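You operate a simulated robot arm through the tools that you are given. There is no shell and no other tool.

Carry out the task below with a simulated robot arm. There is one attempt and no reset: what you move stays moved.

## Task
Grease all lines but wheel till their pins are out.
Fine: stop pumping before grease comes out at the block; then turn the grease switch to OFF.
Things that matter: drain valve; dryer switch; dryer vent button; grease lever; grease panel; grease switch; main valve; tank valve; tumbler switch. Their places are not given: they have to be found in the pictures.

Only the result counts: the job must be done as asked and must still hold three seconds after the hand-in. Knocking over, shifting, dropping, spilling or breaking anything else fails it.

## Robot
A 6-joint arm with a fingered hand, fixed in place. Base frame: the origin is at the foot of the arm, x ahead of it, y to its left, z up. Readings come in m, degrees, newtons and seconds.
With the tool pointing down near the work surface it reaches from about 0.24 to 0.68 m from the base axis. Its first joint turns from -166.0 to 166.0 degrees. Payload 4 kg.
The TCP is the grasp point between the finger pads, 0.026 m short of the fingertips. In the tool frame z runs along the fingers and y along their closing line. Largest opening 0.148 m; the body of the gripper starts 0.073 m behind the TCP. The gripper is a hand of 3 fingers: y runs from the thumb to the fingers, the wrist lies at [0, 0, -0.239] in the tool frame, and closing takes about 1.5 s.
Orientation is told as [roll, pitch, yaw] about the base's x, y, z axes, in that order, counted from this pose: with the fingers straight down and closing along the base's y, the tool's x points along the base's -x, its y along +y and its z along -z.

## Interface
- The arm moves only by the tool drive_tool. Its argument "increments" is one flat list of numbers, 7 for each row, row after row: the shift along the tool's x, y, z in cm, then the turn, a rotation vector about the tool's x, y, z in degrees, then the closure in counts, from 0 (fully open) to 255 (shut). In form: [x, y, z, ax, ay, az, fingers, x, y, z, ax, ay, az, fingers, ...]. A call has 1 to 20 rows; each row shifts and turns the commanded pose from where the row before left it, along the tool's axes as they then stand. Each row takes 0.2 s and may step no farther than 0.05 m and 8.6 degrees from the row before; otherwise, or with a gripper value out of range, the whole call is refused. A pose out of reach is approached as far as the arm can. The call stops where the force on the tool passes 40 N (or 10 N more than at its start, if that is more) or the arm is blocked; 0.2 s more then pass. The fingers move at their own pace (about 0.153 m/s each) and stop on an object; they squeeze with about 28 N. The grip force told is the motor's: it shows also when the fingers shut on nothing. Time passes only in rows, and 0.2 s behind the last, so rows that do not move let the fingers close. The reply holds the time, the measured pose of the TCP, the force on the tool along the base axes, the opening and the grip force, in the units named above and with some noise, with the torque about the TCP (base axes, N m) and any sound that the robot's microphone picked up.
- Cameras (640 x 400 px; columns grow to the right, rows downward): "scene" is fixed at [0.0491, -0.4995, 1.3206]; the picture's right is [0.78, -0.63, 0.00], its down [-0.27, -0.34, -0.90] and it looks along [0.57, 0.70, -0.43] (base axes); focal length 343 px, centre (320, 200). "wrist" rides on the gripper at [0.068, -0.039, -0.09] in the tool frame; the picture's right is [0.50, 0.87, 0.00], its down [-0.65, 0.38, -0.65] and it looks along [-0.57, 0.33, 0.76] (tool axes); focal length 222 px, centre (320, 200).
- snapshot(camera): a new picture of that camera. It takes no simulated time.
- move_column(by): slides the trunk up (or, below 0, down) by that many m; the arm rides with it, the base frame stays. It gives what a move gives, with no picture.
- grasp_type(shape): the hand has 3 fingers and takes this shape, open, in about a second: jaw (thumb against the fingers, like two jaws); tri (thumb and two fingers); tip (a fingertip pinch); poke (one finger out to press); point (the index stretched); flat (the hand flat); cup (the hand cupped); fist (a fist). The gripper value then closes the fingers along that shape, each until it touches; the sizes above hold for jaw. It gives what a move gives, with no picture.
- probe_pixels(camera, pixels): there is no depth. For up to 12 entries [column, row, z] of the newest picture of that camera ("zoom" is the newest enlarged one), the place [x, y] in the base frame at which the ray of that pixel passes the height z, good to about 0.003 m. It takes no simulated time.
- inspect(camera, box): a new picture of the part [left, top, right, bottom] of that camera's present view, enlarged. It takes no simulated time.
- job_done(): hands the job in; it is judged then, once.

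Open the gripper and draw the arm clear of the work before you hand the job in, unless the task says otherwise.

The tools are called after ">>>" as a command line: name --argument value ..., lists and objects as JSON in quotes. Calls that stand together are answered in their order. drive_tool: Moves the arm, as the interface text tells. Its arguments: {"type":"object","properties":{"increments":{"type":"array"}},"required":["increments"]} The other tools are called the same way: move_column (by) slides the trunk up or down; grasp_type (shape) gives the hand a shape; snapshot (camera) takes a picture; probe_pixels (camera, pixels) gives the place at which the rays of pixels pass given heights; inspect (camera, box) takes an enlarged picture of a part of a camera's view; job_done () hands the job in.

At the start:

```text
t: 0.0
tcp_pos: [0.3154, 0.3868, 1.1347]
ee_rot: [0.1, -0.1, -0.1]
force: [0.2, -0.5, 0.1]
wrist_torque: [-0.04, -0.04, 0.03]
gripper_width: 0.1479
gripper_force: 0.1
shape: jaw
trunk travel left (down, up): [-0.2, 0.117]
```

scene: 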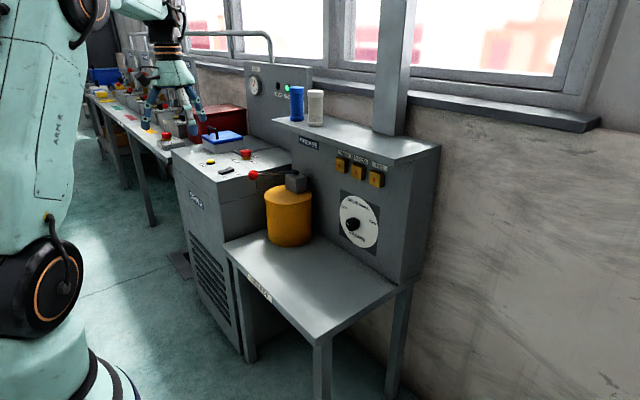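
wrist: 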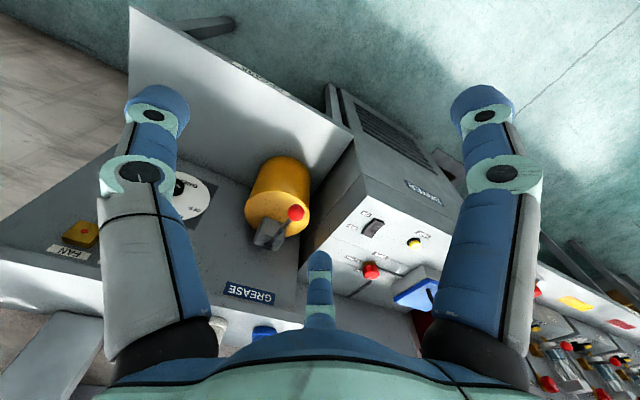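

The scene shows the grease panel at about (340,200), with a dial at (358,222), three yellow blocks at (340-378,165-180), and a yellow pump with a red-knobbed lever at (253,174). I'll enlarge these parts first.

>>> inspect --camera "scene" --box '[310, 130, 430, 260]'

>>> inspect --camera "scene" --box '[160, 60, 340, 200]'

>>> inspect --camera "wrist" --box '[40, 140, 340, 340]'

```text
3.08 times, centred on (370, 195) of scene
```

zoom: 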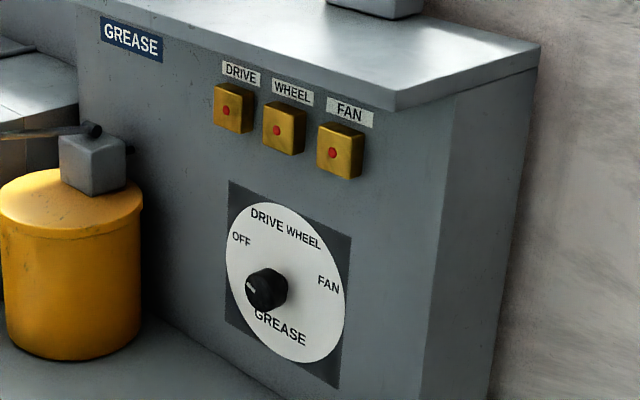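

```text
2.86 times, centred on (250, 130) of scene
```

zoom: 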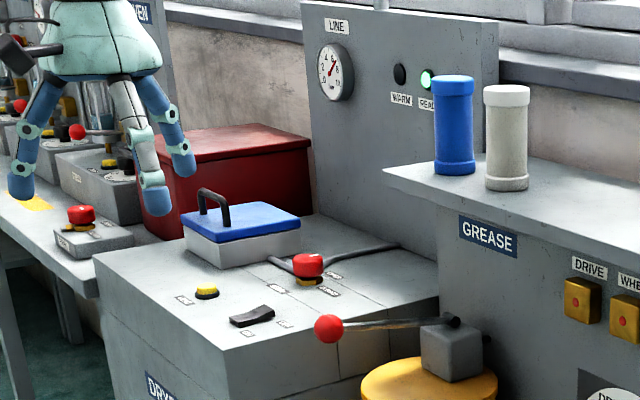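

```text
2.00 times, centred on (190, 240) of wrist
```

zoom: 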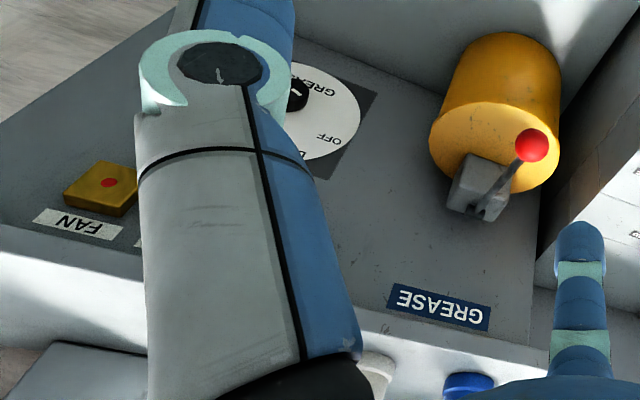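

The dial reads OFF, DRIVE, WHEEL, FAN with a black pointer knob, and each yellow block has a red pin. I'll enlarge further to read the pointer, the pins and the lever.

>>> inspect --camera "scene" --box '[335, 190, 385, 255]'

>>> inspect --camera "scene" --box '[325, 145, 395, 190]'

>>> inspect --camera "scene" --box '[240, 155, 320, 205]'

>>> inspect --camera "wrist" --box '[230, 140, 330, 260]'

```text
6.15 times, centred on (360, 222) of scene
```

zoom: 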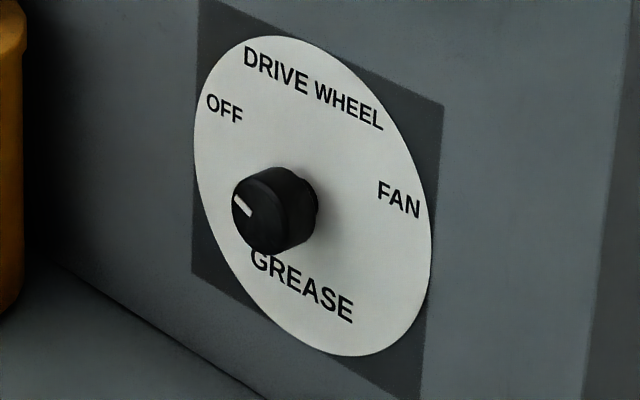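

```text
8.89 times, centred on (360, 168) of scene
```

zoom: 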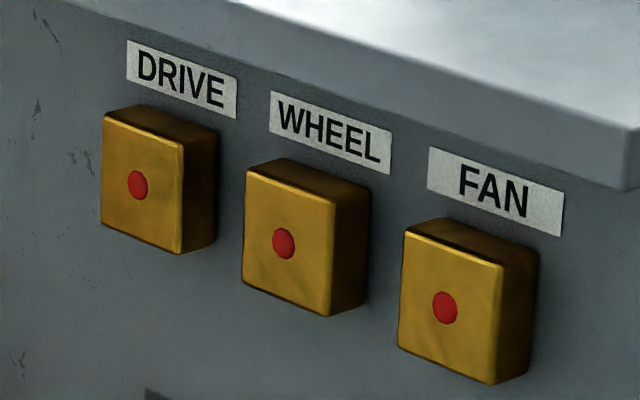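

```text
8.00 times, centred on (280, 180) of scene
```

zoom: 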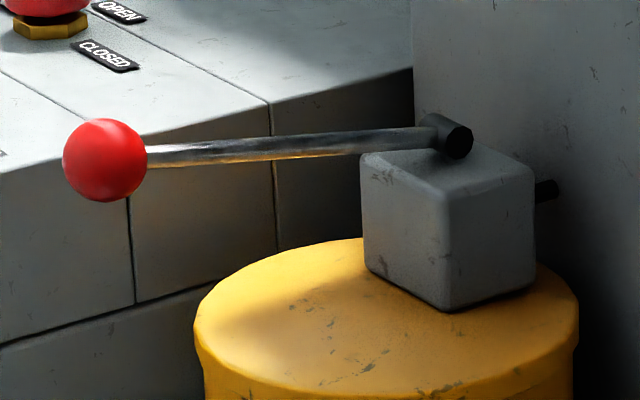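

```text
3.33 times, centred on (280, 200) of wrist
```

zoom: 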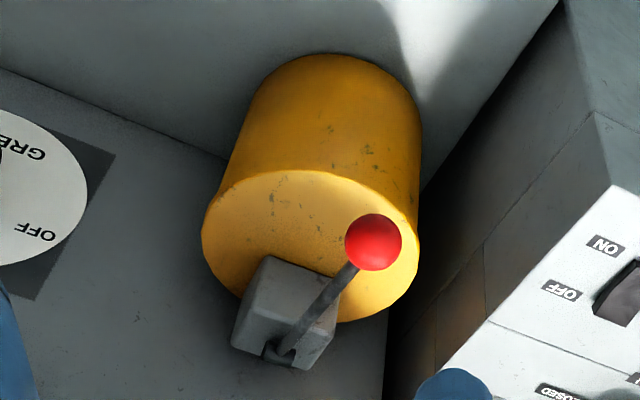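

The lever ball is near scene (253,175), the pivot near (297,172), the dial centre near (359,221), and the DRIVE and FAN pins near (339.5,166) and (374,180). I'll probe each at two heights to get the rays.

>>> probe_pixels --camera "scene" --pixels '[[253.1, 175, 1.0], [253.1, 175, 0.8], [296.9, 171.9, 1.0], [296.9, 171.9, 0.8], [358.9, 221.3, 1.0], [358.9, 221.3, 0.8], [339.5, 166.3, 1.0], [339.5, 166.3, 0.9], [374, 180, 1.0], [374, 180, 0.9], [309, 142, 1.0], [309, 142, 0.9]]'

>>> probe_pixels --camera "wrist" --pixels '[[296.5, 212.5, 1.0], [296.5, 212.5, 0.8], [269, 245, 1.0], [269, 245, 0.8], [250, 293, 1.0], [250, 293, 0.9]]'

```text
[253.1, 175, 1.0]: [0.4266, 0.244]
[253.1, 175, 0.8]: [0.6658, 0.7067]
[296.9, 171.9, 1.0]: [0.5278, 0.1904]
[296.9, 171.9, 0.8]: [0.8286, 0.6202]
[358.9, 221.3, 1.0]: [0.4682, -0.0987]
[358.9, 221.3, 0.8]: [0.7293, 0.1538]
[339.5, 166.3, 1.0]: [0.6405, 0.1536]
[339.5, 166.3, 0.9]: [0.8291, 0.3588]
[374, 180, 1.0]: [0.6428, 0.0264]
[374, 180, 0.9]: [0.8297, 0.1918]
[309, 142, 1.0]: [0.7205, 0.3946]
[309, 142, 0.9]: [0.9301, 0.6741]
```

```text
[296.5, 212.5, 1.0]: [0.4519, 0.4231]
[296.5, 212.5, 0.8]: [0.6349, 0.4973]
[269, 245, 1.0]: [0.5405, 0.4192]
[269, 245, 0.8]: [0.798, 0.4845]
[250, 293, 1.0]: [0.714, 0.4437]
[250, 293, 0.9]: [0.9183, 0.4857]
```

Triangulation puts the lever ball at about (0.537,0.457,0.908), its pivot at about (0.71,0.46,0.875), and the dial centre at about (0.76,0.183,0.777) on a panel facing -x. I'll move forward a little in free air and pitch the hand to point along +x.

>>> drive_tool --increments '[-3.5, 0, 0, 0, 0, 0, 0, -3.5, 0, 0, 0, 0, 0, 0, -3.5, 0, 0, 0, 0, 0, 0, 0, 0, 0, 0, -8.2, 0, 0, 0, 0, 0, 0, -8.2, 0, 0, 0, 0, 0, 0, -8.2, 0, 0, 0, 0, 0, 0, -8.2, 0, 0, 0, 0, 0, 0, -8.2, 0, 0, 0, 0, 0, 0, -8.2, 0, 0, 0, 0, 0, 0, -8.2, 0, 0, 0, 0, 0, 0, -8.2, 0, 0, 0, 0, 0, 0, -8.2, 0, 0, 0, 0, 0, 0, -8.2, 0, 0, 0, 0, 0, 0, -8, 0, 0]'

```text
t: 3.0
tcp_pos: [0.4295, 0.371, 1.134]
ee_rot: [-139.5, -89.7, 138.0]
force: [1.1, -0.5, 0.8]
wrist_torque: [-0.01, 0.01, 0.05]
gripper_width: 0.148
gripper_force: 0.1
shape: jaw
trunk travel left (down, up): [-0.2, 0.117]
```

The hand now points along +x at (0.43,0.37,1.134). I'll roll -90° about the tool axis so the closing line is vertical and the wrist camera sits on the right side of the hand.

>>> drive_tool --increments '[0, 0, 0, 0, 0, -8.2, 0, 0, 0, 0, 0, 0, -8.2, 0, 0, 0, 0, 0, 0, -8.2, 0, 0, 0, 0, 0, 0, -8.2, 0, 0, 0, 0, 0, 0, -8.2, 0, 0, 0, 0, 0, 0, -8.2, 0, 0, 0, 0, 0, 0, -8.2, 0, 0, 0, 0, 0, 0, -8.2, 0, 0, 0, 0, 0, 0, -8.2, 0, 0, 0, 0, 0, 0, -8.2, 0, 0, 0, 0, 0, 0, -8, 0, 0, 0, 0, 0, 0, 0, 0]'

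>>> snapshot --camera "wrist"

>>> snapshot --camera "scene"

```text
t: 5.6
tcp_pos: [0.4347, 0.3715, 1.1314]
ee_rot: [-90.0, 0.5, 88.0]
force: [0.4, 0.4, -0.1]
wrist_torque: [0.03, 0.02, 0.0]
gripper_width: 0.1483
gripper_force: 0.1
shape: jaw
trunk travel left (down, up): [-0.2, 0.117]
```

```text
taken
```

wrist: 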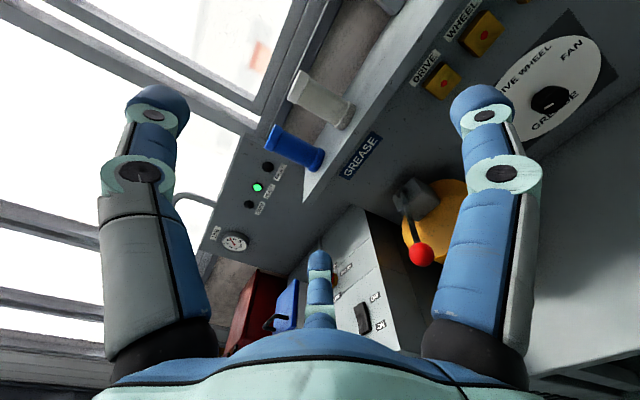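

```text
taken
```

scene: 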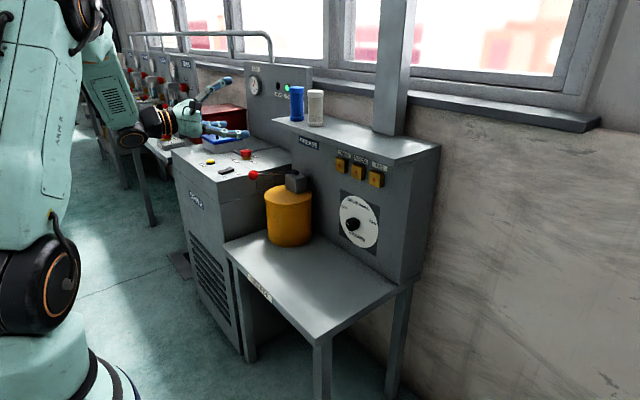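

The hand is horizontal, with the dial now at (550,95) in the wrist view and the lever ball at (421,254). I'll enlarge the dial to read the pointer, and the lever.

>>> inspect --camera "wrist" --box '[490, 30, 620, 150]'

>>> inspect --camera "wrist" --box '[330, 160, 480, 280]'

>>> inspect --camera "scene" --box '[335, 205, 375, 235]'

```text
3.33 times, centred on (555, 90) of wrist
```

zoom: 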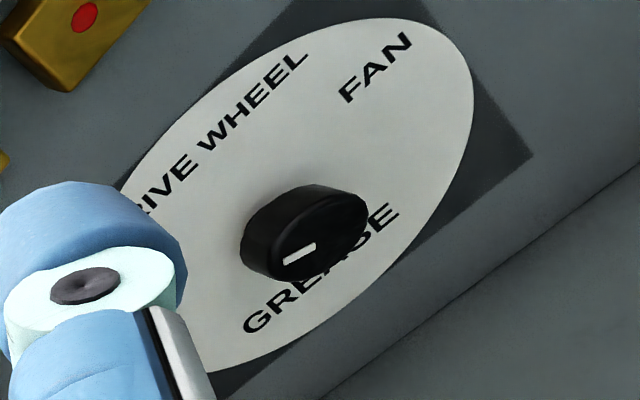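

```text
3.33 times, centred on (405, 220) of wrist
```

zoom: 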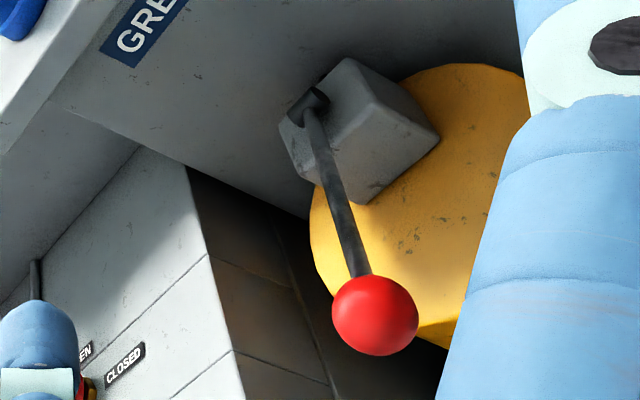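

```text
13.33 times, centred on (355, 220) of scene
```

zoom: 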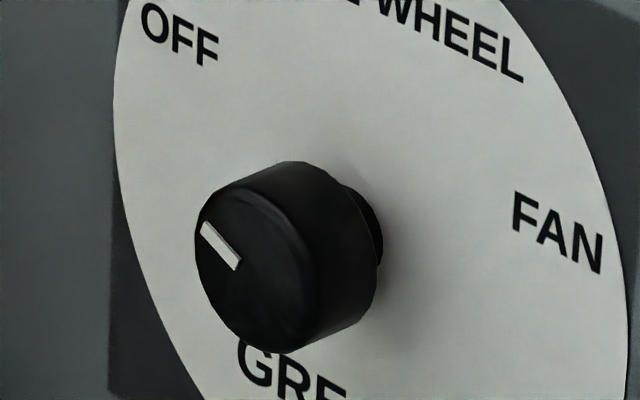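

The white mark points up-left at the OFF label, so the switch is at OFF now. I'll probe matched features (wheel pin, knob mark, FAN label, ball) in both views to refine their positions.

>>> probe_pixels --camera "wrist" --pixels '[[484.4, 35, 1.0], [484.4, 35, 0.9], [549, 106.2, 0.9], [549, 106.2, 0.7], [571.5, 50.1, 0.9], [571.5, 50.1, 0.7], [421.3, 254.1, 1.0], [421.3, 254.1, 0.8], [405, 190, 1.0], [405, 190, 0.8]]'

>>> probe_pixels --camera "scene" --pixels '[[355.8, 172.8, 1.0], [355.8, 172.8, 0.9], [347.5, 223.45, 0.9], [347.5, 223.45, 0.7], [372.85, 222.4, 0.9], [372.85, 222.4, 0.7]]'

```text
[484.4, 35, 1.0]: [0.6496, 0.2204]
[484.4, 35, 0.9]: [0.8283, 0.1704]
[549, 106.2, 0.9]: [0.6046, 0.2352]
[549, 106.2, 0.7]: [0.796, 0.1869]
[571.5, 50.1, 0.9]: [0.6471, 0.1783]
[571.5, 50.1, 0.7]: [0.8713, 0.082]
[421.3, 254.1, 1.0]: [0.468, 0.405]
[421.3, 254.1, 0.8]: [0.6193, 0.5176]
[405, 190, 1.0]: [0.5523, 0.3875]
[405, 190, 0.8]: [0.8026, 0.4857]
```

```text
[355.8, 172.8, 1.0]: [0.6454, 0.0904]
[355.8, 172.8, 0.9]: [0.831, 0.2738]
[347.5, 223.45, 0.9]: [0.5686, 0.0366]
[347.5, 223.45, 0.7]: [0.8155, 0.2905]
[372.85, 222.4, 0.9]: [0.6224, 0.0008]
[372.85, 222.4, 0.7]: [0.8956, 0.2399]
```

Knob face is at about x=0.731 and the dial plane at about x=0.766. I'll probe the knob-face centre (350.2,225.4) and dial and OFF label pixels, to fix the knob axis.

>>> probe_pixels --camera "scene" --pixels '[[350.2, 225.4, 0.85], [350.2, 225.4, 0.7], [344.4, 207, 0.9], [344.4, 207, 0.7], [358.8, 221.4, 0.85], [358.8, 221.4, 0.7], [317.7, 232.6, 0.7], [317.7, 232.6, 0.6], [218.5, 180.7, 0.9], [218.5, 180.7, 0.8]]'

```text
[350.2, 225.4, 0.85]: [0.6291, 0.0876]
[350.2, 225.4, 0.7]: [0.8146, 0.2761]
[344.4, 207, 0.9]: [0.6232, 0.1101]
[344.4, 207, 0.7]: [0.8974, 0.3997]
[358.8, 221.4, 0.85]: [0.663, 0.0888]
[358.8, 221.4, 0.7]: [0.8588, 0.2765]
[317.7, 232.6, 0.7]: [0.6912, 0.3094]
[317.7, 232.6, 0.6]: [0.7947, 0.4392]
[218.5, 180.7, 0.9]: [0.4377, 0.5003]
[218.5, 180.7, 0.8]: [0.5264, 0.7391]
```

The knob axis is at about (y 0.191, z 0.769) and the table top is at about z=0.626. I'll look at the hand's finger layout in the scene view before approaching the knob.

>>> inspect --camera "scene" --box '[140, 60, 280, 190]'

>>> inspect --camera "wrist" --box '[80, 60, 560, 400]'

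```text
3.08 times, centred on (210, 125) of scene
```

zoom: 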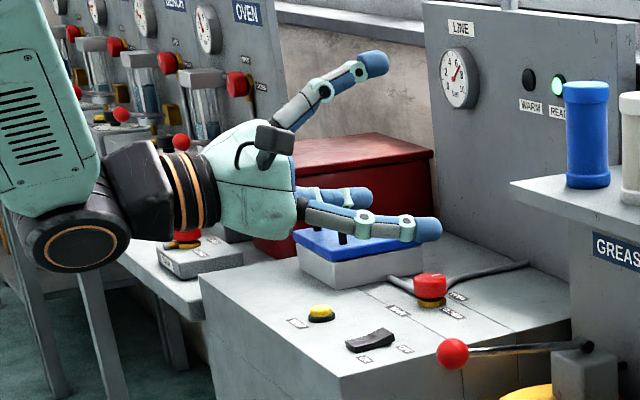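

```text
1.18 times, centred on (320, 230) of wrist
```

zoom: 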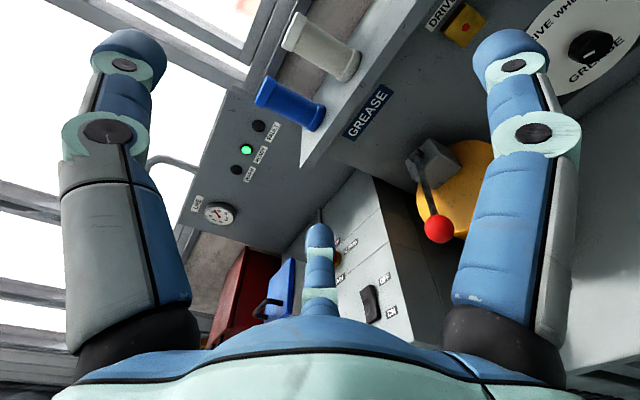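

The thumb is on top and two fingers are spread below, which may leave a gap wider than the 4 cm knob. I'll try the "tri" shape and look at how the fingers sit.

>>> grasp_type --shape "tri"

>>> inspect --camera "scene" --box '[140, 60, 280, 190]'

>>> snapshot --camera "wrist"

```text
t: 6.5
tcp_pos: [0.4337, 0.3701, 1.1323]
ee_rot: [-89.9, 0.4, 87.9]
force: [0.5, -0.5, 0.4]
wrist_torque: [0.01, 0.02, 0.02]
gripper_width: 0.1479
gripper_force: 0.0
shape: tri
trunk travel left (down, up): [-0.2, 0.117]
```

```text
3.08 times, centred on (210, 125) of scene
```

zoom: 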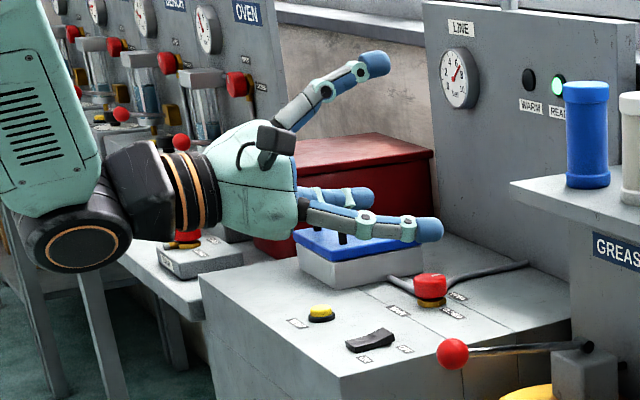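

```text
taken
```

wrist: 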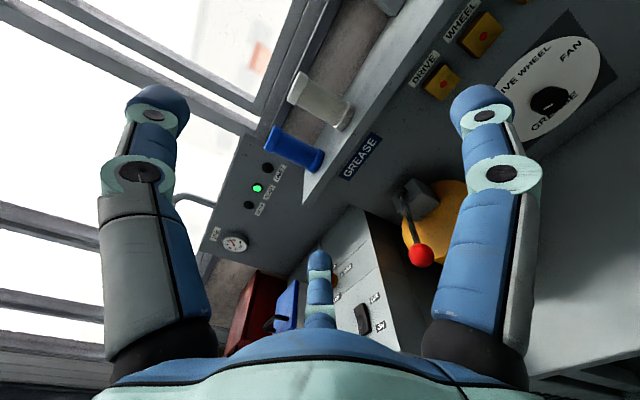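

Tri looks the same as jaw when open. I'll close it partway in free air (180 counts) to see how the fingertips converge.

>>> drive_tool --increments '[0, 0, 0, 0, 0, 0, 180, 0, 0, 0, 0, 0, 0, 180, 0, 0, 0, 0, 0, 0, 180, 0, 0, 0, 0, 0, 0, 180, 0, 0, 0, 0, 0, 0, 180, 0, 0, 0, 0, 0, 0, 180]'

>>> inspect --camera "scene" --box '[140, 60, 280, 190]'

>>> snapshot --camera "wrist"

```text
t: 7.9
tcp_pos: [0.4364, 0.3691, 1.1321]
ee_rot: [-90.1, 0.3, 87.7]
force: [0.1, 0.4, 0.6]
wrist_torque: [-0.02, 0.01, -0.02]
gripper_width: 0.044
gripper_force: 0.0
shape: tri
trunk travel left (down, up): [-0.2, 0.117]
```

```text
3.08 times, centred on (210, 125) of scene
```

zoom: 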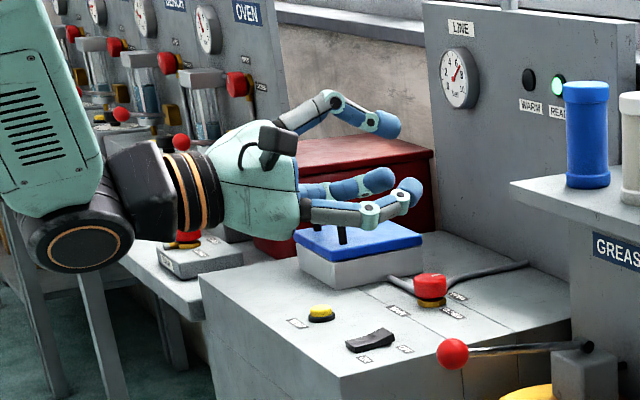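

```text
taken
```

wrist: 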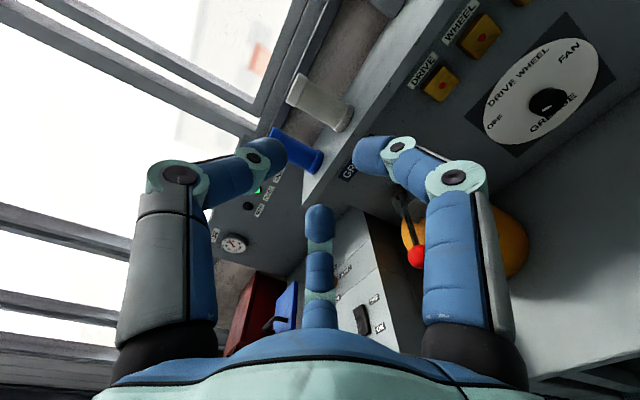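

In tri the two lower fingertips stay about 6 cm apart, too wide for the knob or ball. I'll check the "tip" pinch shape partly closed instead.

>>> grasp_type --shape "tip"

>>> drive_tool --increments '[0, 0, 0, 0, 0, 0, 180, 0, 0, 0, 0, 0, 0, 180, 0, 0, 0, 0, 0, 0, 180, 0, 0, 0, 0, 0, 0, 180, 0, 0, 0, 0, 0, 0, 180, 0, 0, 0, 0, 0, 0, 180]'

>>> inspect --camera "scene" --box '[140, 60, 280, 190]'

>>> snapshot --camera "wrist"

```text
t: 8.8
tcp_pos: [0.4374, 0.367, 1.1325]
ee_rot: [-90.2, 0.4, 87.5]
force: [0.1, 0.1, -0.1]
wrist_torque: [0.01, 0.0, -0.01]
gripper_width: 0.1479
gripper_force: 0.2
shape: tip
trunk travel left (down, up): [-0.2, 0.117]
```

```text
t: 10.4
tcp_pos: [0.4435, 0.3583, 1.135]
ee_rot: [-90.3, 0.2, 86.7]
force: [-0.9, -0.4, -1.0]
wrist_torque: [-0.02, -0.04, 0.03]
gripper_width: 0.0437
gripper_force: 0.0
shape: tip
trunk travel left (down, up): [-0.2, 0.117]
stopped in row 6: the arm was blocked; the commanded pose is now the measured one
```

```text
3.08 times, centred on (210, 125) of scene
```

zoom: 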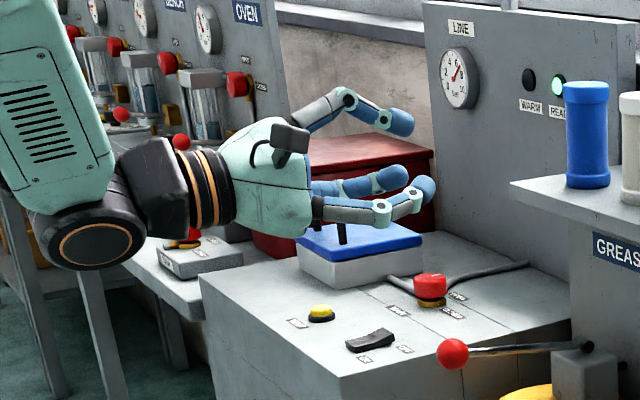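

```text
taken
```

wrist: 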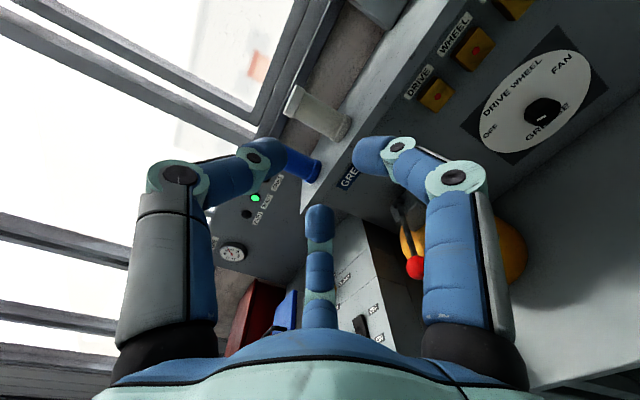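

All shapes show the two lower fingertips at about ±2.8 cm from the middle and the thumb opposite, a workable three-point grip for the 4 cm knob. The arm had drifted, so I'll go back to tri, straighten the yaw, and move towards the knob at a safe height.

>>> grasp_type --shape "tri"

>>> drive_tool --increments '[3, 1, 2, 0, 0, 0, 0, 3, 1, 2, 0, -1.5, 0, 0, 3, 2, 2, 0, -1.5, 0, 0, 3, 2, 2, 0, 0, 0, 0, 3, 2, 1, 0, 0, 0, 0, 2, 2, 1, 0, 0, 0, 0]'

```text
t: 11.3
tcp_pos: [0.4421, 0.359, 1.1333]
ee_rot: [-90.2, 0.4, 86.5]
force: [-0.3, 0.5, 0.0]
wrist_torque: [-0.03, 0.0, 0.0]
gripper_width: 0.148
gripper_force: 0.1
shape: tri
trunk travel left (down, up): [-0.2, 0.117]
```

```text
t: 12.7
tcp_pos: [0.5344, 0.192, 1.0314]
ee_rot: [-89.9, 0.6, 90.4]
force: [0.1, -1.3, 0.6]
wrist_torque: [-0.02, 0.0, 0.0]
gripper_width: 0.1476
gripper_force: 0.1
shape: tri
trunk travel left (down, up): [-0.2, 0.117]
```

The TCP is at (0.534,0.192,1.031) with yaw about 90°. I'll descend 26 cm to knob height, well in front of the panel.

>>> drive_tool --increments '[0, 4, 0, 0, 0, 0, 0, 0, 4, 0, 0, 0, 0, 0, 0, 4, 0, 0, 0, 0, 0, 0, 4, 0, 0, 0, 0, 0, 0, 4, 0, 0, 0, 0, 0, 0, 4, 0, 0, 0, 0, 0, 0, 2.2, 0, 0, 0, 0, 0, 0, 0, 0, 0, 0, 0, 0]'

>>> snapshot --camera "wrist"

>>> snapshot --camera "scene"

```text
t: 14.5
tcp_pos: [0.5361, 0.19, 0.7742]
ee_rot: [-90.1, 0.5, 90.5]
force: [1.2, -0.4, 0.1]
wrist_torque: [0.0, 0.01, 0.0]
gripper_width: 0.1482
gripper_force: 0.2
shape: tri
trunk travel left (down, up): [-0.2, 0.117]
```

```text
taken
```

wrist: 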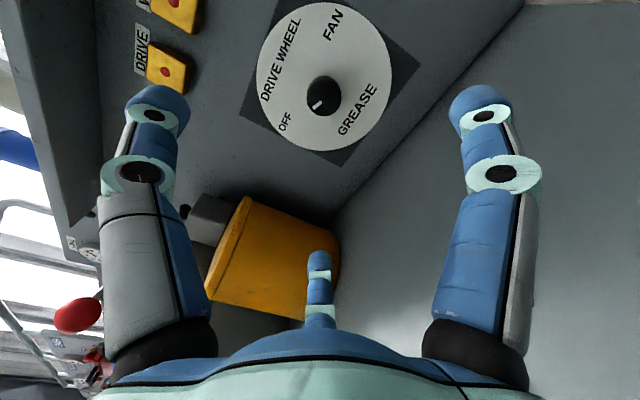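

```text
taken
```

scene: 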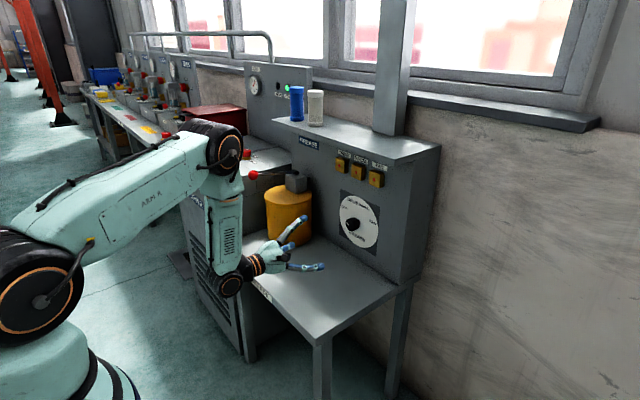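

The dial is now clear in the wrist view with the knob at (323,96). I'll enlarge it to check the pointer and refine the knob position.

>>> inspect --camera "wrist" --box '[235, 0, 425, 170]'

>>> probe_pixels --camera "wrist" --pixels '[[323, 96, 0.8], [323, 96, 0.76], [325, 76, 0.8], [325, 76, 0.76], [166, 71, 1.0], [166, 71, 0.9]]'

```text
2.35 times, centred on (330, 85) of wrist
```

zoom: 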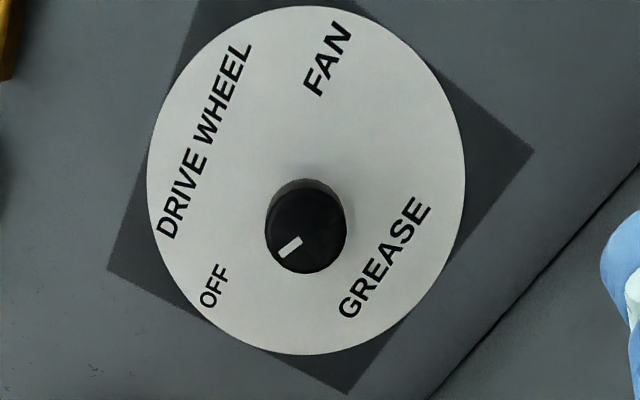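

```text
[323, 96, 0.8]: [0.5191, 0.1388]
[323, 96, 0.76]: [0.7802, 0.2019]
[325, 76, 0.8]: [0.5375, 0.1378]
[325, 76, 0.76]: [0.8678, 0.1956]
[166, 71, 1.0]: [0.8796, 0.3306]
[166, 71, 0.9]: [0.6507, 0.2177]
```

The knob face centre works out at about (0.731,0.193,0.767), with the pointer on OFF. I'll approach along +x to x≈0.70, correcting height by about 0.6 cm, then look again.

>>> drive_tool --increments '[-0.1, 0.3, 3.5, 0, 0, 0, 0, -0.1, 0.3, 3.5, 0, 0, 0, 0, 0, 0, 3.5, 0, 0, 0, 0, 0, 0, 3, 0, 0, 0, 0, 0, 0, 2.5, 0, 0, 0, 0, 0, 0, 0, 0, 0, 0, 0]'

>>> snapshot --camera "wrist"

>>> inspect --camera "scene" --box '[300, 150, 420, 270]'

```text
t: 15.9
tcp_pos: [0.6948, 0.1943, 0.7653]
ee_rot: [-90.1, 0.5, 90.5]
force: [0.7, 0.5, 0.1]
wrist_torque: [-0.01, -0.01, -0.04]
gripper_width: 0.1479
gripper_force: 0.1
shape: tri
trunk travel left (down, up): [-0.2, 0.117]
```

```text
taken
```

wrist: 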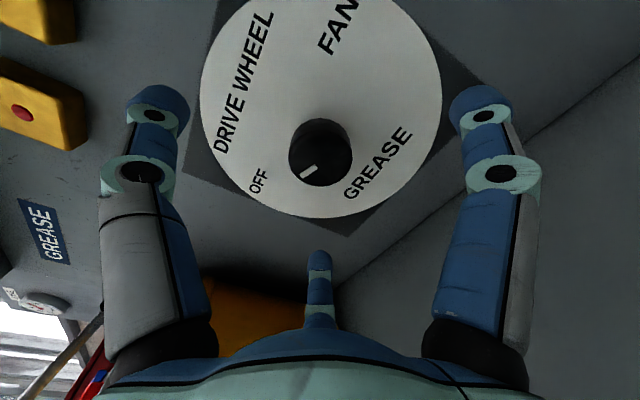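

```text
3.33 times, centred on (360, 210) of scene
```

zoom: 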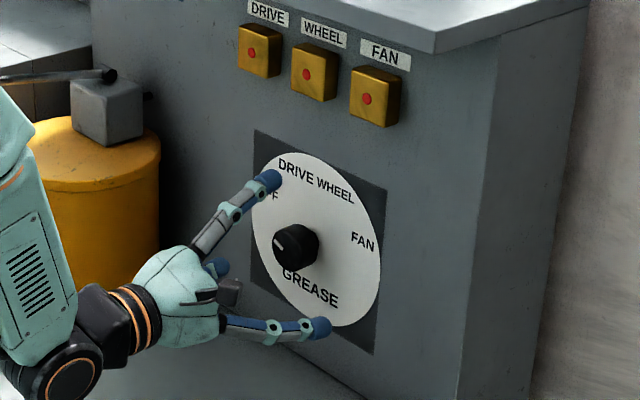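

The knob face is centred at about (321,160) in the wrist view, meaning about 0.3 cm to tool +x. I'll shift that, advance 3 cm so the fingers flank the knob, and close.

>>> drive_tool --increments '[0.3, -0.1, 1.0, 0, 0, 0, 0, 0, 0, 1.0, 0, 0, 0, 0, 0, 0, 1.0, 0, 0, 0, 0, 0, 0, 0, 0, 0, 0, 150, 0, 0, 0, 0, 0, 0, 150, 0, 0, 0, 0, 0, 0, 150, 0, 0, 0, 0, 0, 0, 150]'

>>> snapshot --camera "wrist"

>>> inspect --camera "scene" --box '[300, 150, 420, 270]'

```text
t: 17.5
tcp_pos: [0.7256, 0.193, 0.7678]
ee_rot: [-90.0, 0.5, 90.3]
force: [0.4, 0.3, -0.4]
wrist_torque: [0.05, -0.04, 0.01]
gripper_width: 0.0613
gripper_force: 0.1
shape: tri
trunk travel left (down, up): [-0.2, 0.117]
```

```text
taken
```

wrist: 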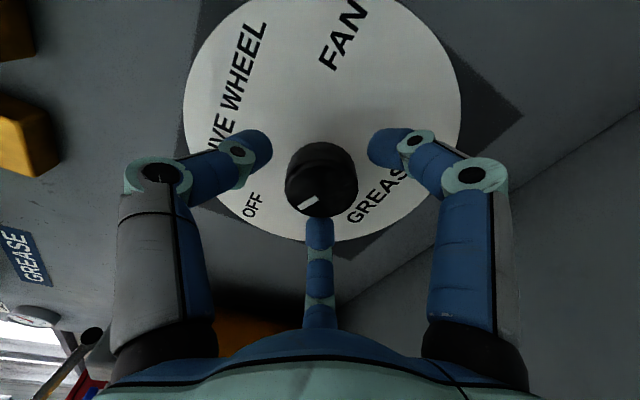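

```text
3.33 times, centred on (360, 210) of scene
```

zoom: 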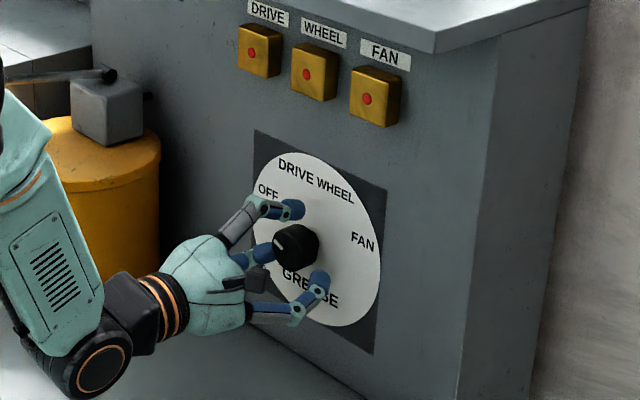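

The thumb and two fingers are arranged around the knob at (320,180). I'll close fully to grip it.

>>> drive_tool --increments '[0, 0, 0, 0, 0, 0, 200, 0, 0, 0, 0, 0, 0, 230, 0, 0, 0, 0, 0, 0, 255, 0, 0, 0, 0, 0, 0, 255, 0, 0, 0, 0, 0, 0, 255]'

>>> snapshot --camera "wrist"

>>> inspect --camera "scene" --box '[320, 180, 400, 260]'

```text
t: 18.7
tcp_pos: [0.7244, 0.1913, 0.7664]
ee_rot: [-90.0, 0.4, 90.3]
force: [3.1, 0.5, -0.9]
wrist_torque: [0.0, 0.02, 0.03]
gripper_width: 0.0356
gripper_force: 27.5
shape: tri
trunk travel left (down, up): [-0.2, 0.117]
```

```text
taken
```

wrist: 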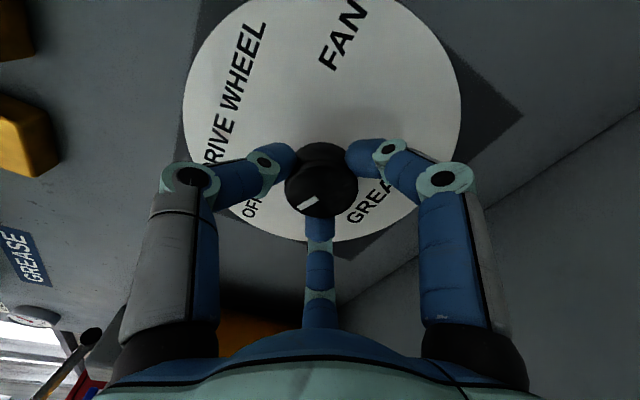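

```text
5.00 times, centred on (360, 220) of scene
```

zoom: 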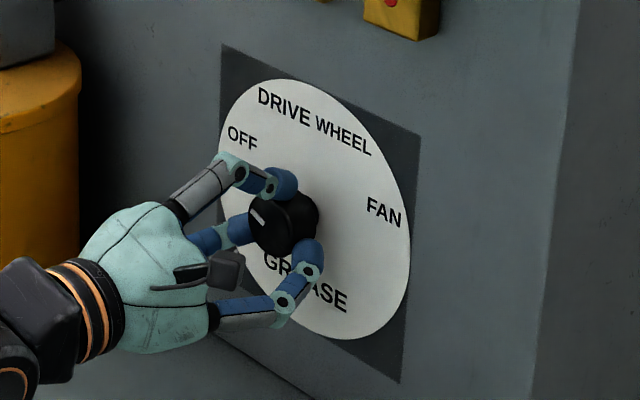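

The knob is gripped at three points (width 0.0356, 27.5 N). I'll turn +45° clockwise about the tool axis to DRIVE.

>>> drive_tool --increments '[0, 0, 0, 0, 0, 7.5, 255, 0, 0, 0, 0, 0, 7.5, 255, 0, 0, 0, 0, 0, 7.5, 255, 0, 0, 0, 0, 0, 7.5, 255, 0, 0, 0, 0, 0, 7.5, 255, 0, 0, 0, 0, 0, 7.5, 255, 0, 0, 0, 0, 0, 0, 255]'

>>> snapshot --camera "wrist"

>>> inspect --camera "scene" --box '[320, 180, 400, 260]'

```text
t: 20.3
tcp_pos: [0.7253, 0.1915, 0.7663]
ee_rot: [-89.8, -44.5, 90.3]
force: [-5.8, -1.2, -6.0]
wrist_torque: [-0.01, 0.08, -0.01]
gripper_width: 0.0355
gripper_force: 28.0
shape: tri
trunk travel left (down, up): [-0.2, 0.117]
```

```text
taken
```

wrist: 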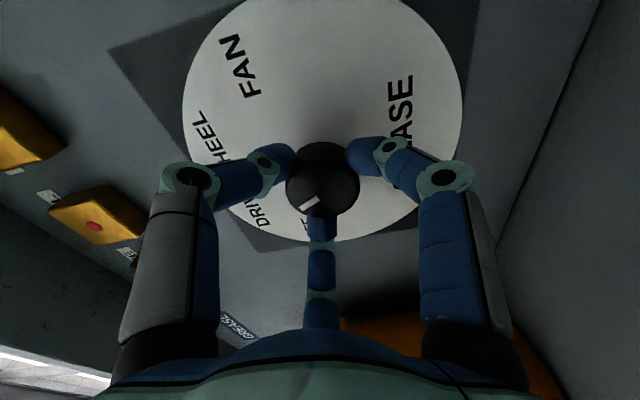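

```text
5.00 times, centred on (360, 220) of scene
```

zoom: 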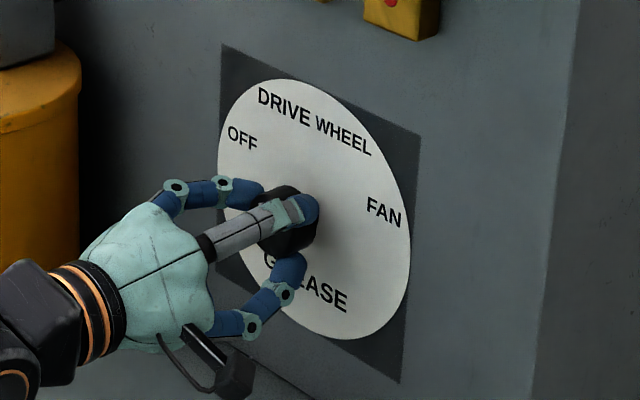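

The mark kept its place relative to the hand, with DRIVE now where OFF was, so the knob turned 45°. I'll open the fingers and back out 15 cm to check the pointer.

>>> drive_tool --increments '[0, 0, 0, 0, 0, 0, 150, 0, 0, 0, 0, 0, 0, 100, 0, 0, 0, 0, 0, 0, 50, 0, 0, 0, 0, 0, 0, 0, 0, 0, 0, 0, 0, 0, 0, 0, 0, -3, 0, 0, 0, 0, 0, 0, -4, 0, 0, 0, 0, 0, 0, -4, 0, 0, 0, 0, 0, 0, -4, 0, 0, 0, 0, 0, 0, 0, 0, 0, 0, 0]'

>>> inspect --camera "wrist" --box '[220, 0, 420, 180]'

>>> inspect --camera "scene" --box '[335, 195, 385, 245]'

```text
t: 22.5
tcp_pos: [0.5763, 0.1914, 0.767]
ee_rot: [-90.1, -44.7, 90.4]
force: [-0.6, 0.1, 0.5]
wrist_torque: [-0.03, -0.01, 0.01]
gripper_width: 0.1478
gripper_force: 0.1
shape: tri
trunk travel left (down, up): [-0.2, 0.117]
```

```text
2.22 times, centred on (320, 90) of wrist
```

zoom: 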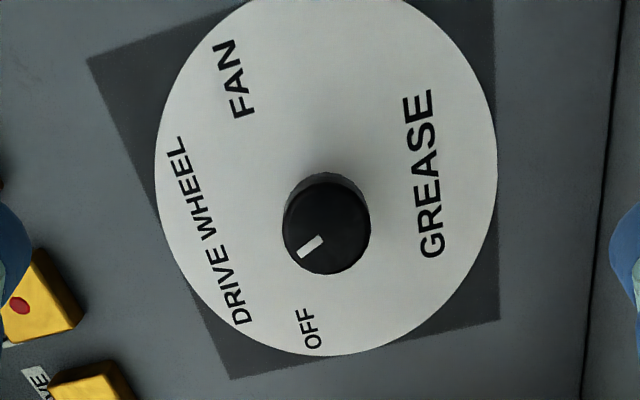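

```text
8.00 times, centred on (360, 220) of scene
```

zoom: 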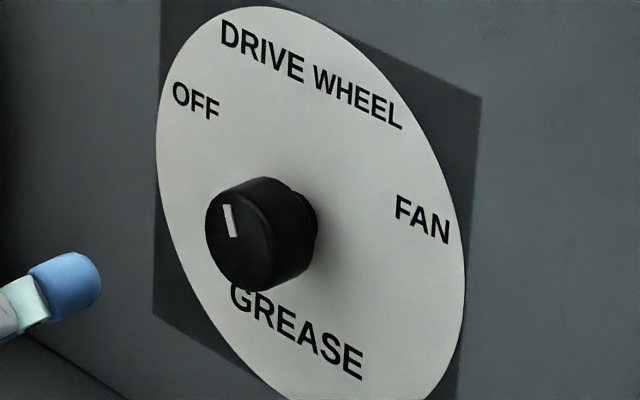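

The mark now points at DRIVE. Next I'll roll the hand back so the thumb is on top, withdraw to x≈0.49 and rise to the lever ball's height (z≈0.91).

>>> drive_tool --increments '[0, 0, -1.4, 0, 0, -7.5, 0, 0, 0, -1.4, 0, 0, -7.5, 0, 0, 0, -1.4, 0, 0, -7.5, 0, 0, 0, -1.4, 0, 0, -7.5, 0, 0, 0, -1.4, 0, 0, -7.5, 0, 0, 0, -1.4, 0, 0, -7.5, 0, 0, -3.5, 0, 0, 0, 0, 0, 0, -3.5, 0, 0, 0, 0, 0, 0, -3.5, 0, 0, 0, 0, 0, 0, -3.5, 0, 0, 0, 0, 0, 0, 0, 0, 0, 0, 0, 0]'

>>> snapshot --camera "wrist"

>>> inspect --camera "scene" --box '[325, 145, 395, 190]'

```text
t: 24.9
tcp_pos: [0.4908, 0.1896, 0.9079]
ee_rot: [-90.0, 0.5, 90.4]
force: [0.4, 0.1, 0.0]
wrist_torque: [0.01, 0.02, 0.0]
gripper_width: 0.1478
gripper_force: 0.1
shape: tri
trunk travel left (down, up): [-0.2, 0.117]
```

```text
taken
```

wrist: 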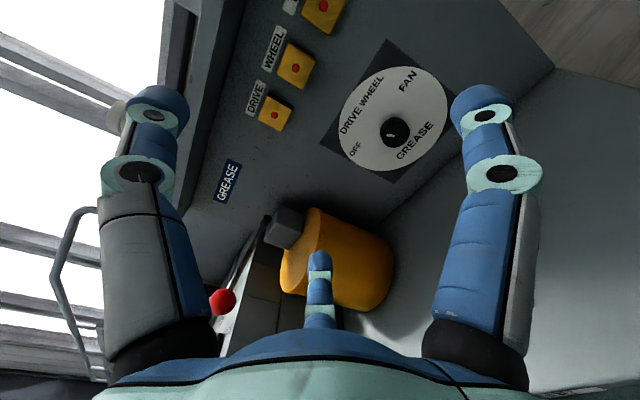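

```text
8.89 times, centred on (360, 168) of scene
```

zoom: 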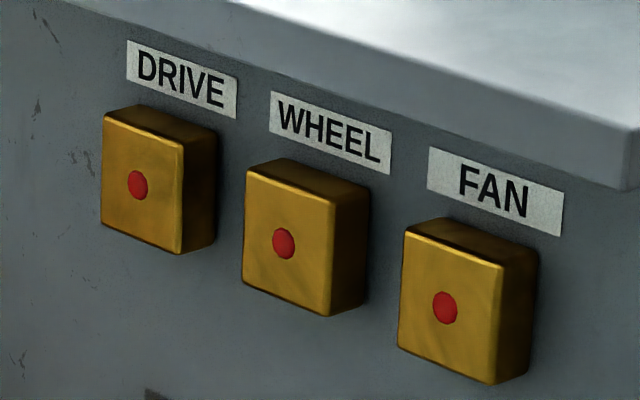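

Pins are all still in. The ball shows at (222,302) in the wrist view, so I'll slide the hand left (base +y) about 24 cm with the fingers open, thumb above and fingers below the ball's level.

>>> drive_tool --increments '[-4, 0, 0, 0, 0, 0, 0, -4, 0, 0, 0, 0, 0, 0, -4, 0, 0, 0, 0, 0, 0, -4, 0, 0, 0, 0, 0, 0, -4, 0, 0, 0, 0, 0, 0, -4, 0, 0, 0, 0, 0, 0, 0, 0, 0, 0, 0, 0, 0]'

>>> snapshot --camera "wrist"

>>> snapshot --camera "scene"

```text
t: 26.5
tcp_pos: [0.4901, 0.4306, 0.9051]
ee_rot: [-90.1, 0.6, 90.4]
force: [0.7, -0.4, -0.1]
wrist_torque: [0.01, 0.02, -0.02]
gripper_width: 0.1478
gripper_force: 0.1
shape: tri
trunk travel left (down, up): [-0.2, 0.117]
```

```text
taken
```

wrist: 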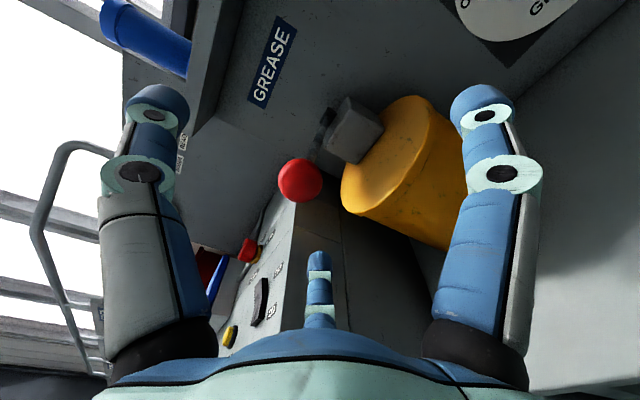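

```text
taken
```

scene: 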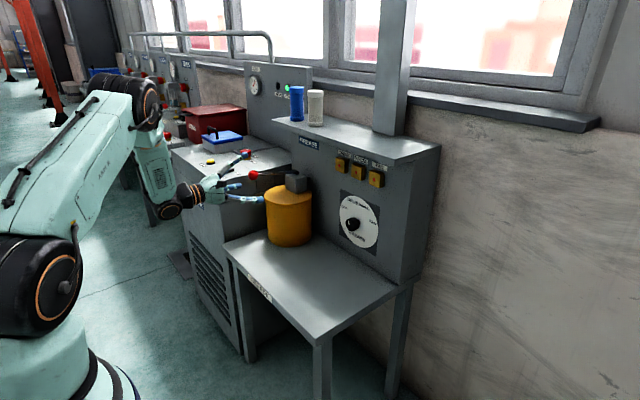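

The ball at (299,180) in the wrist view works out to (0.537,0.456,0.9085). I'll align laterally, advance 4.5 cm so the TCP sits at the ball, then partly close and look.

>>> drive_tool --increments '[-2.5, -0.3, 0, 0, 0, 0, 0, 0, 0, 2, 0, 0, 0, 0, 0, 0, 2.4, 0, 0, 0, 0, 0, 0, 0, 0, 0, 0, 140, 0, 0, 0, 0, 0, 0, 140, 0, 0, 0, 0, 0, 0, 140, 0, 0, 0, 0, 0, 0, 140]'

>>> snapshot --camera "wrist"

>>> inspect --camera "scene" --box '[200, 140, 320, 220]'

```text
t: 28.1
tcp_pos: [0.5341, 0.4559, 0.9085]
ee_rot: [-90.0, 0.5, 90.4]
force: [0.7, -0.3, 0.6]
wrist_torque: [0.05, -0.01, 0.04]
gripper_width: 0.0672
gripper_force: 0.1
shape: tri
trunk travel left (down, up): [-0.2, 0.117]
```

```text
taken
```

wrist: 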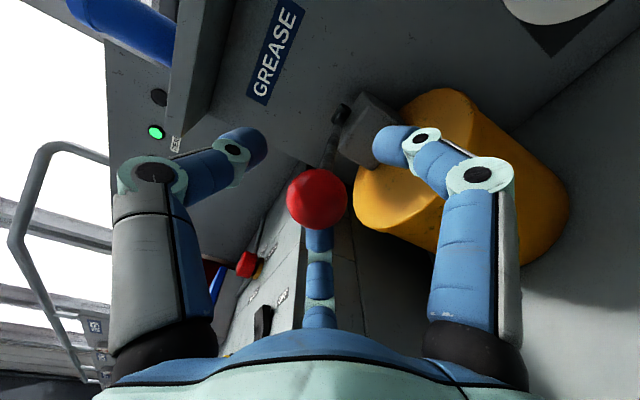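

```text
5.00 times, centred on (260, 180) of scene
```

zoom: 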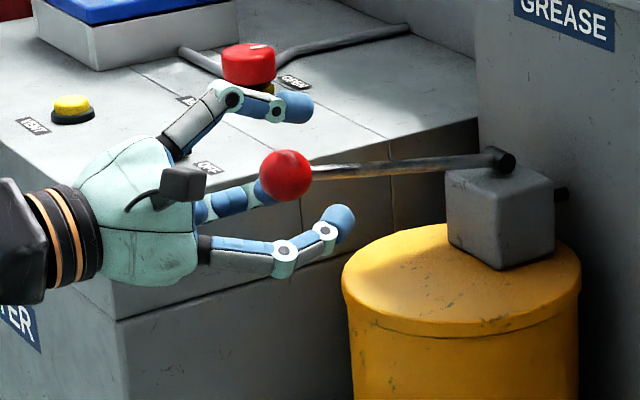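

The ball sits right at the grasp point, (317,198) in the wrist view. I'll close on it.

>>> drive_tool --increments '[0, 0, 0, 0, 0, 0, 180, 0, 0, 0, 0, 0, 0, 220, 0, 0, 0, 0, 0, 0, 255, 0, 0, 0, 0, 0, 0, 255, 0, 0, 0, 0, 0, 0, 255]'

>>> snapshot --camera "wrist"

>>> inspect --camera "scene" --box '[200, 140, 320, 220]'

```text
t: 29.3
tcp_pos: [0.5356, 0.454, 0.9067]
ee_rot: [-89.8, 0.6, 90.4]
force: [15.3, 0.0, -1.3]
wrist_torque: [0.02, 0.01, 0.0]
gripper_width: 0.0187
gripper_force: 28.5
shape: tri
trunk travel left (down, up): [-0.2, 0.117]
```

```text
taken
```

wrist: 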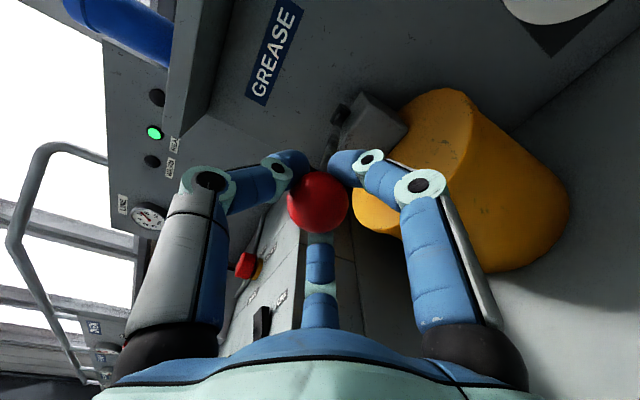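

```text
5.00 times, centred on (260, 180) of scene
```

zoom: 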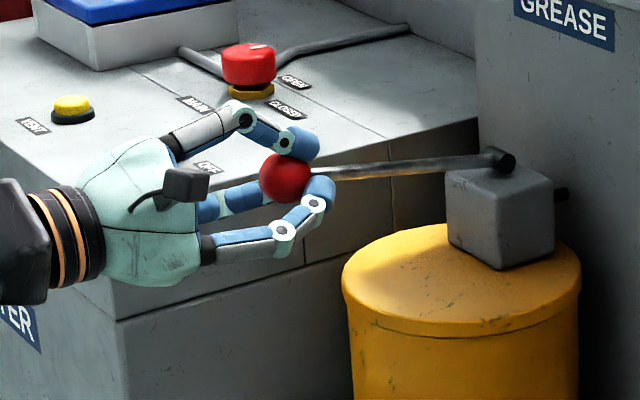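

The ball is held by thumb and both fingers (28.5 N). I'll push down along the lever's arc about the pivot, first 12°, watching the force.

>>> drive_tool --increments '[0, 1.22, -0.2, 4, 0, 0, 255, 0, 1.22, -0.2, 4, 0, 0, 255, 0, 1.22, -0.2, 4, 0, 0, 255]'

>>> inspect --camera "scene" --box '[200, 140, 320, 220]'

>>> inspect --camera "scene" --box '[325, 145, 395, 190]'

```text
t: 30.1
tcp_pos: [0.5328, 0.4549, 0.8706]
ee_rot: [-102.0, 0.4, 90.3]
force: [33.9, -3.9, 5.2]
wrist_torque: [0.1, 0.05, -0.14]
gripper_width: 0.018
gripper_force: 27.7
shape: tri
trunk travel left (down, up): [-0.2, 0.117]
```

```text
5.00 times, centred on (260, 180) of scene
```

zoom: 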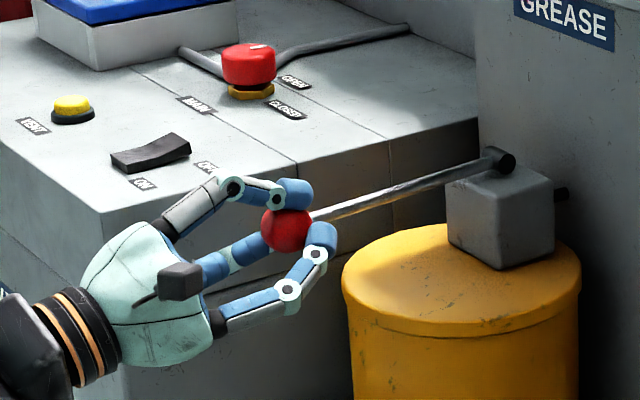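

```text
8.89 times, centred on (360, 168) of scene
```

zoom: 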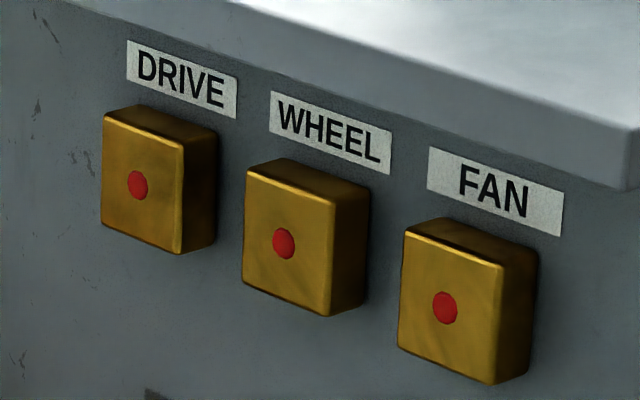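

The lever moves freely; the +x force of 34 N shows I drifted off the arc. I'll ease forward a little and see the force drop.

>>> drive_tool --increments '[0, 0, 0.3, 0, 0, 0, 255, 0, 0, 0, 0, 0, 0, 255]'

```text
t: 30.7
tcp_pos: [0.5337, 0.4552, 0.8717]
ee_rot: [-101.9, 0.4, 90.5]
force: [16.5, -8.7, 3.1]
wrist_torque: [0.19, 0.03, -0.1]
gripper_width: 0.0175
gripper_force: 28.3
shape: tri
trunk travel left (down, up): [-0.2, 0.117]
```

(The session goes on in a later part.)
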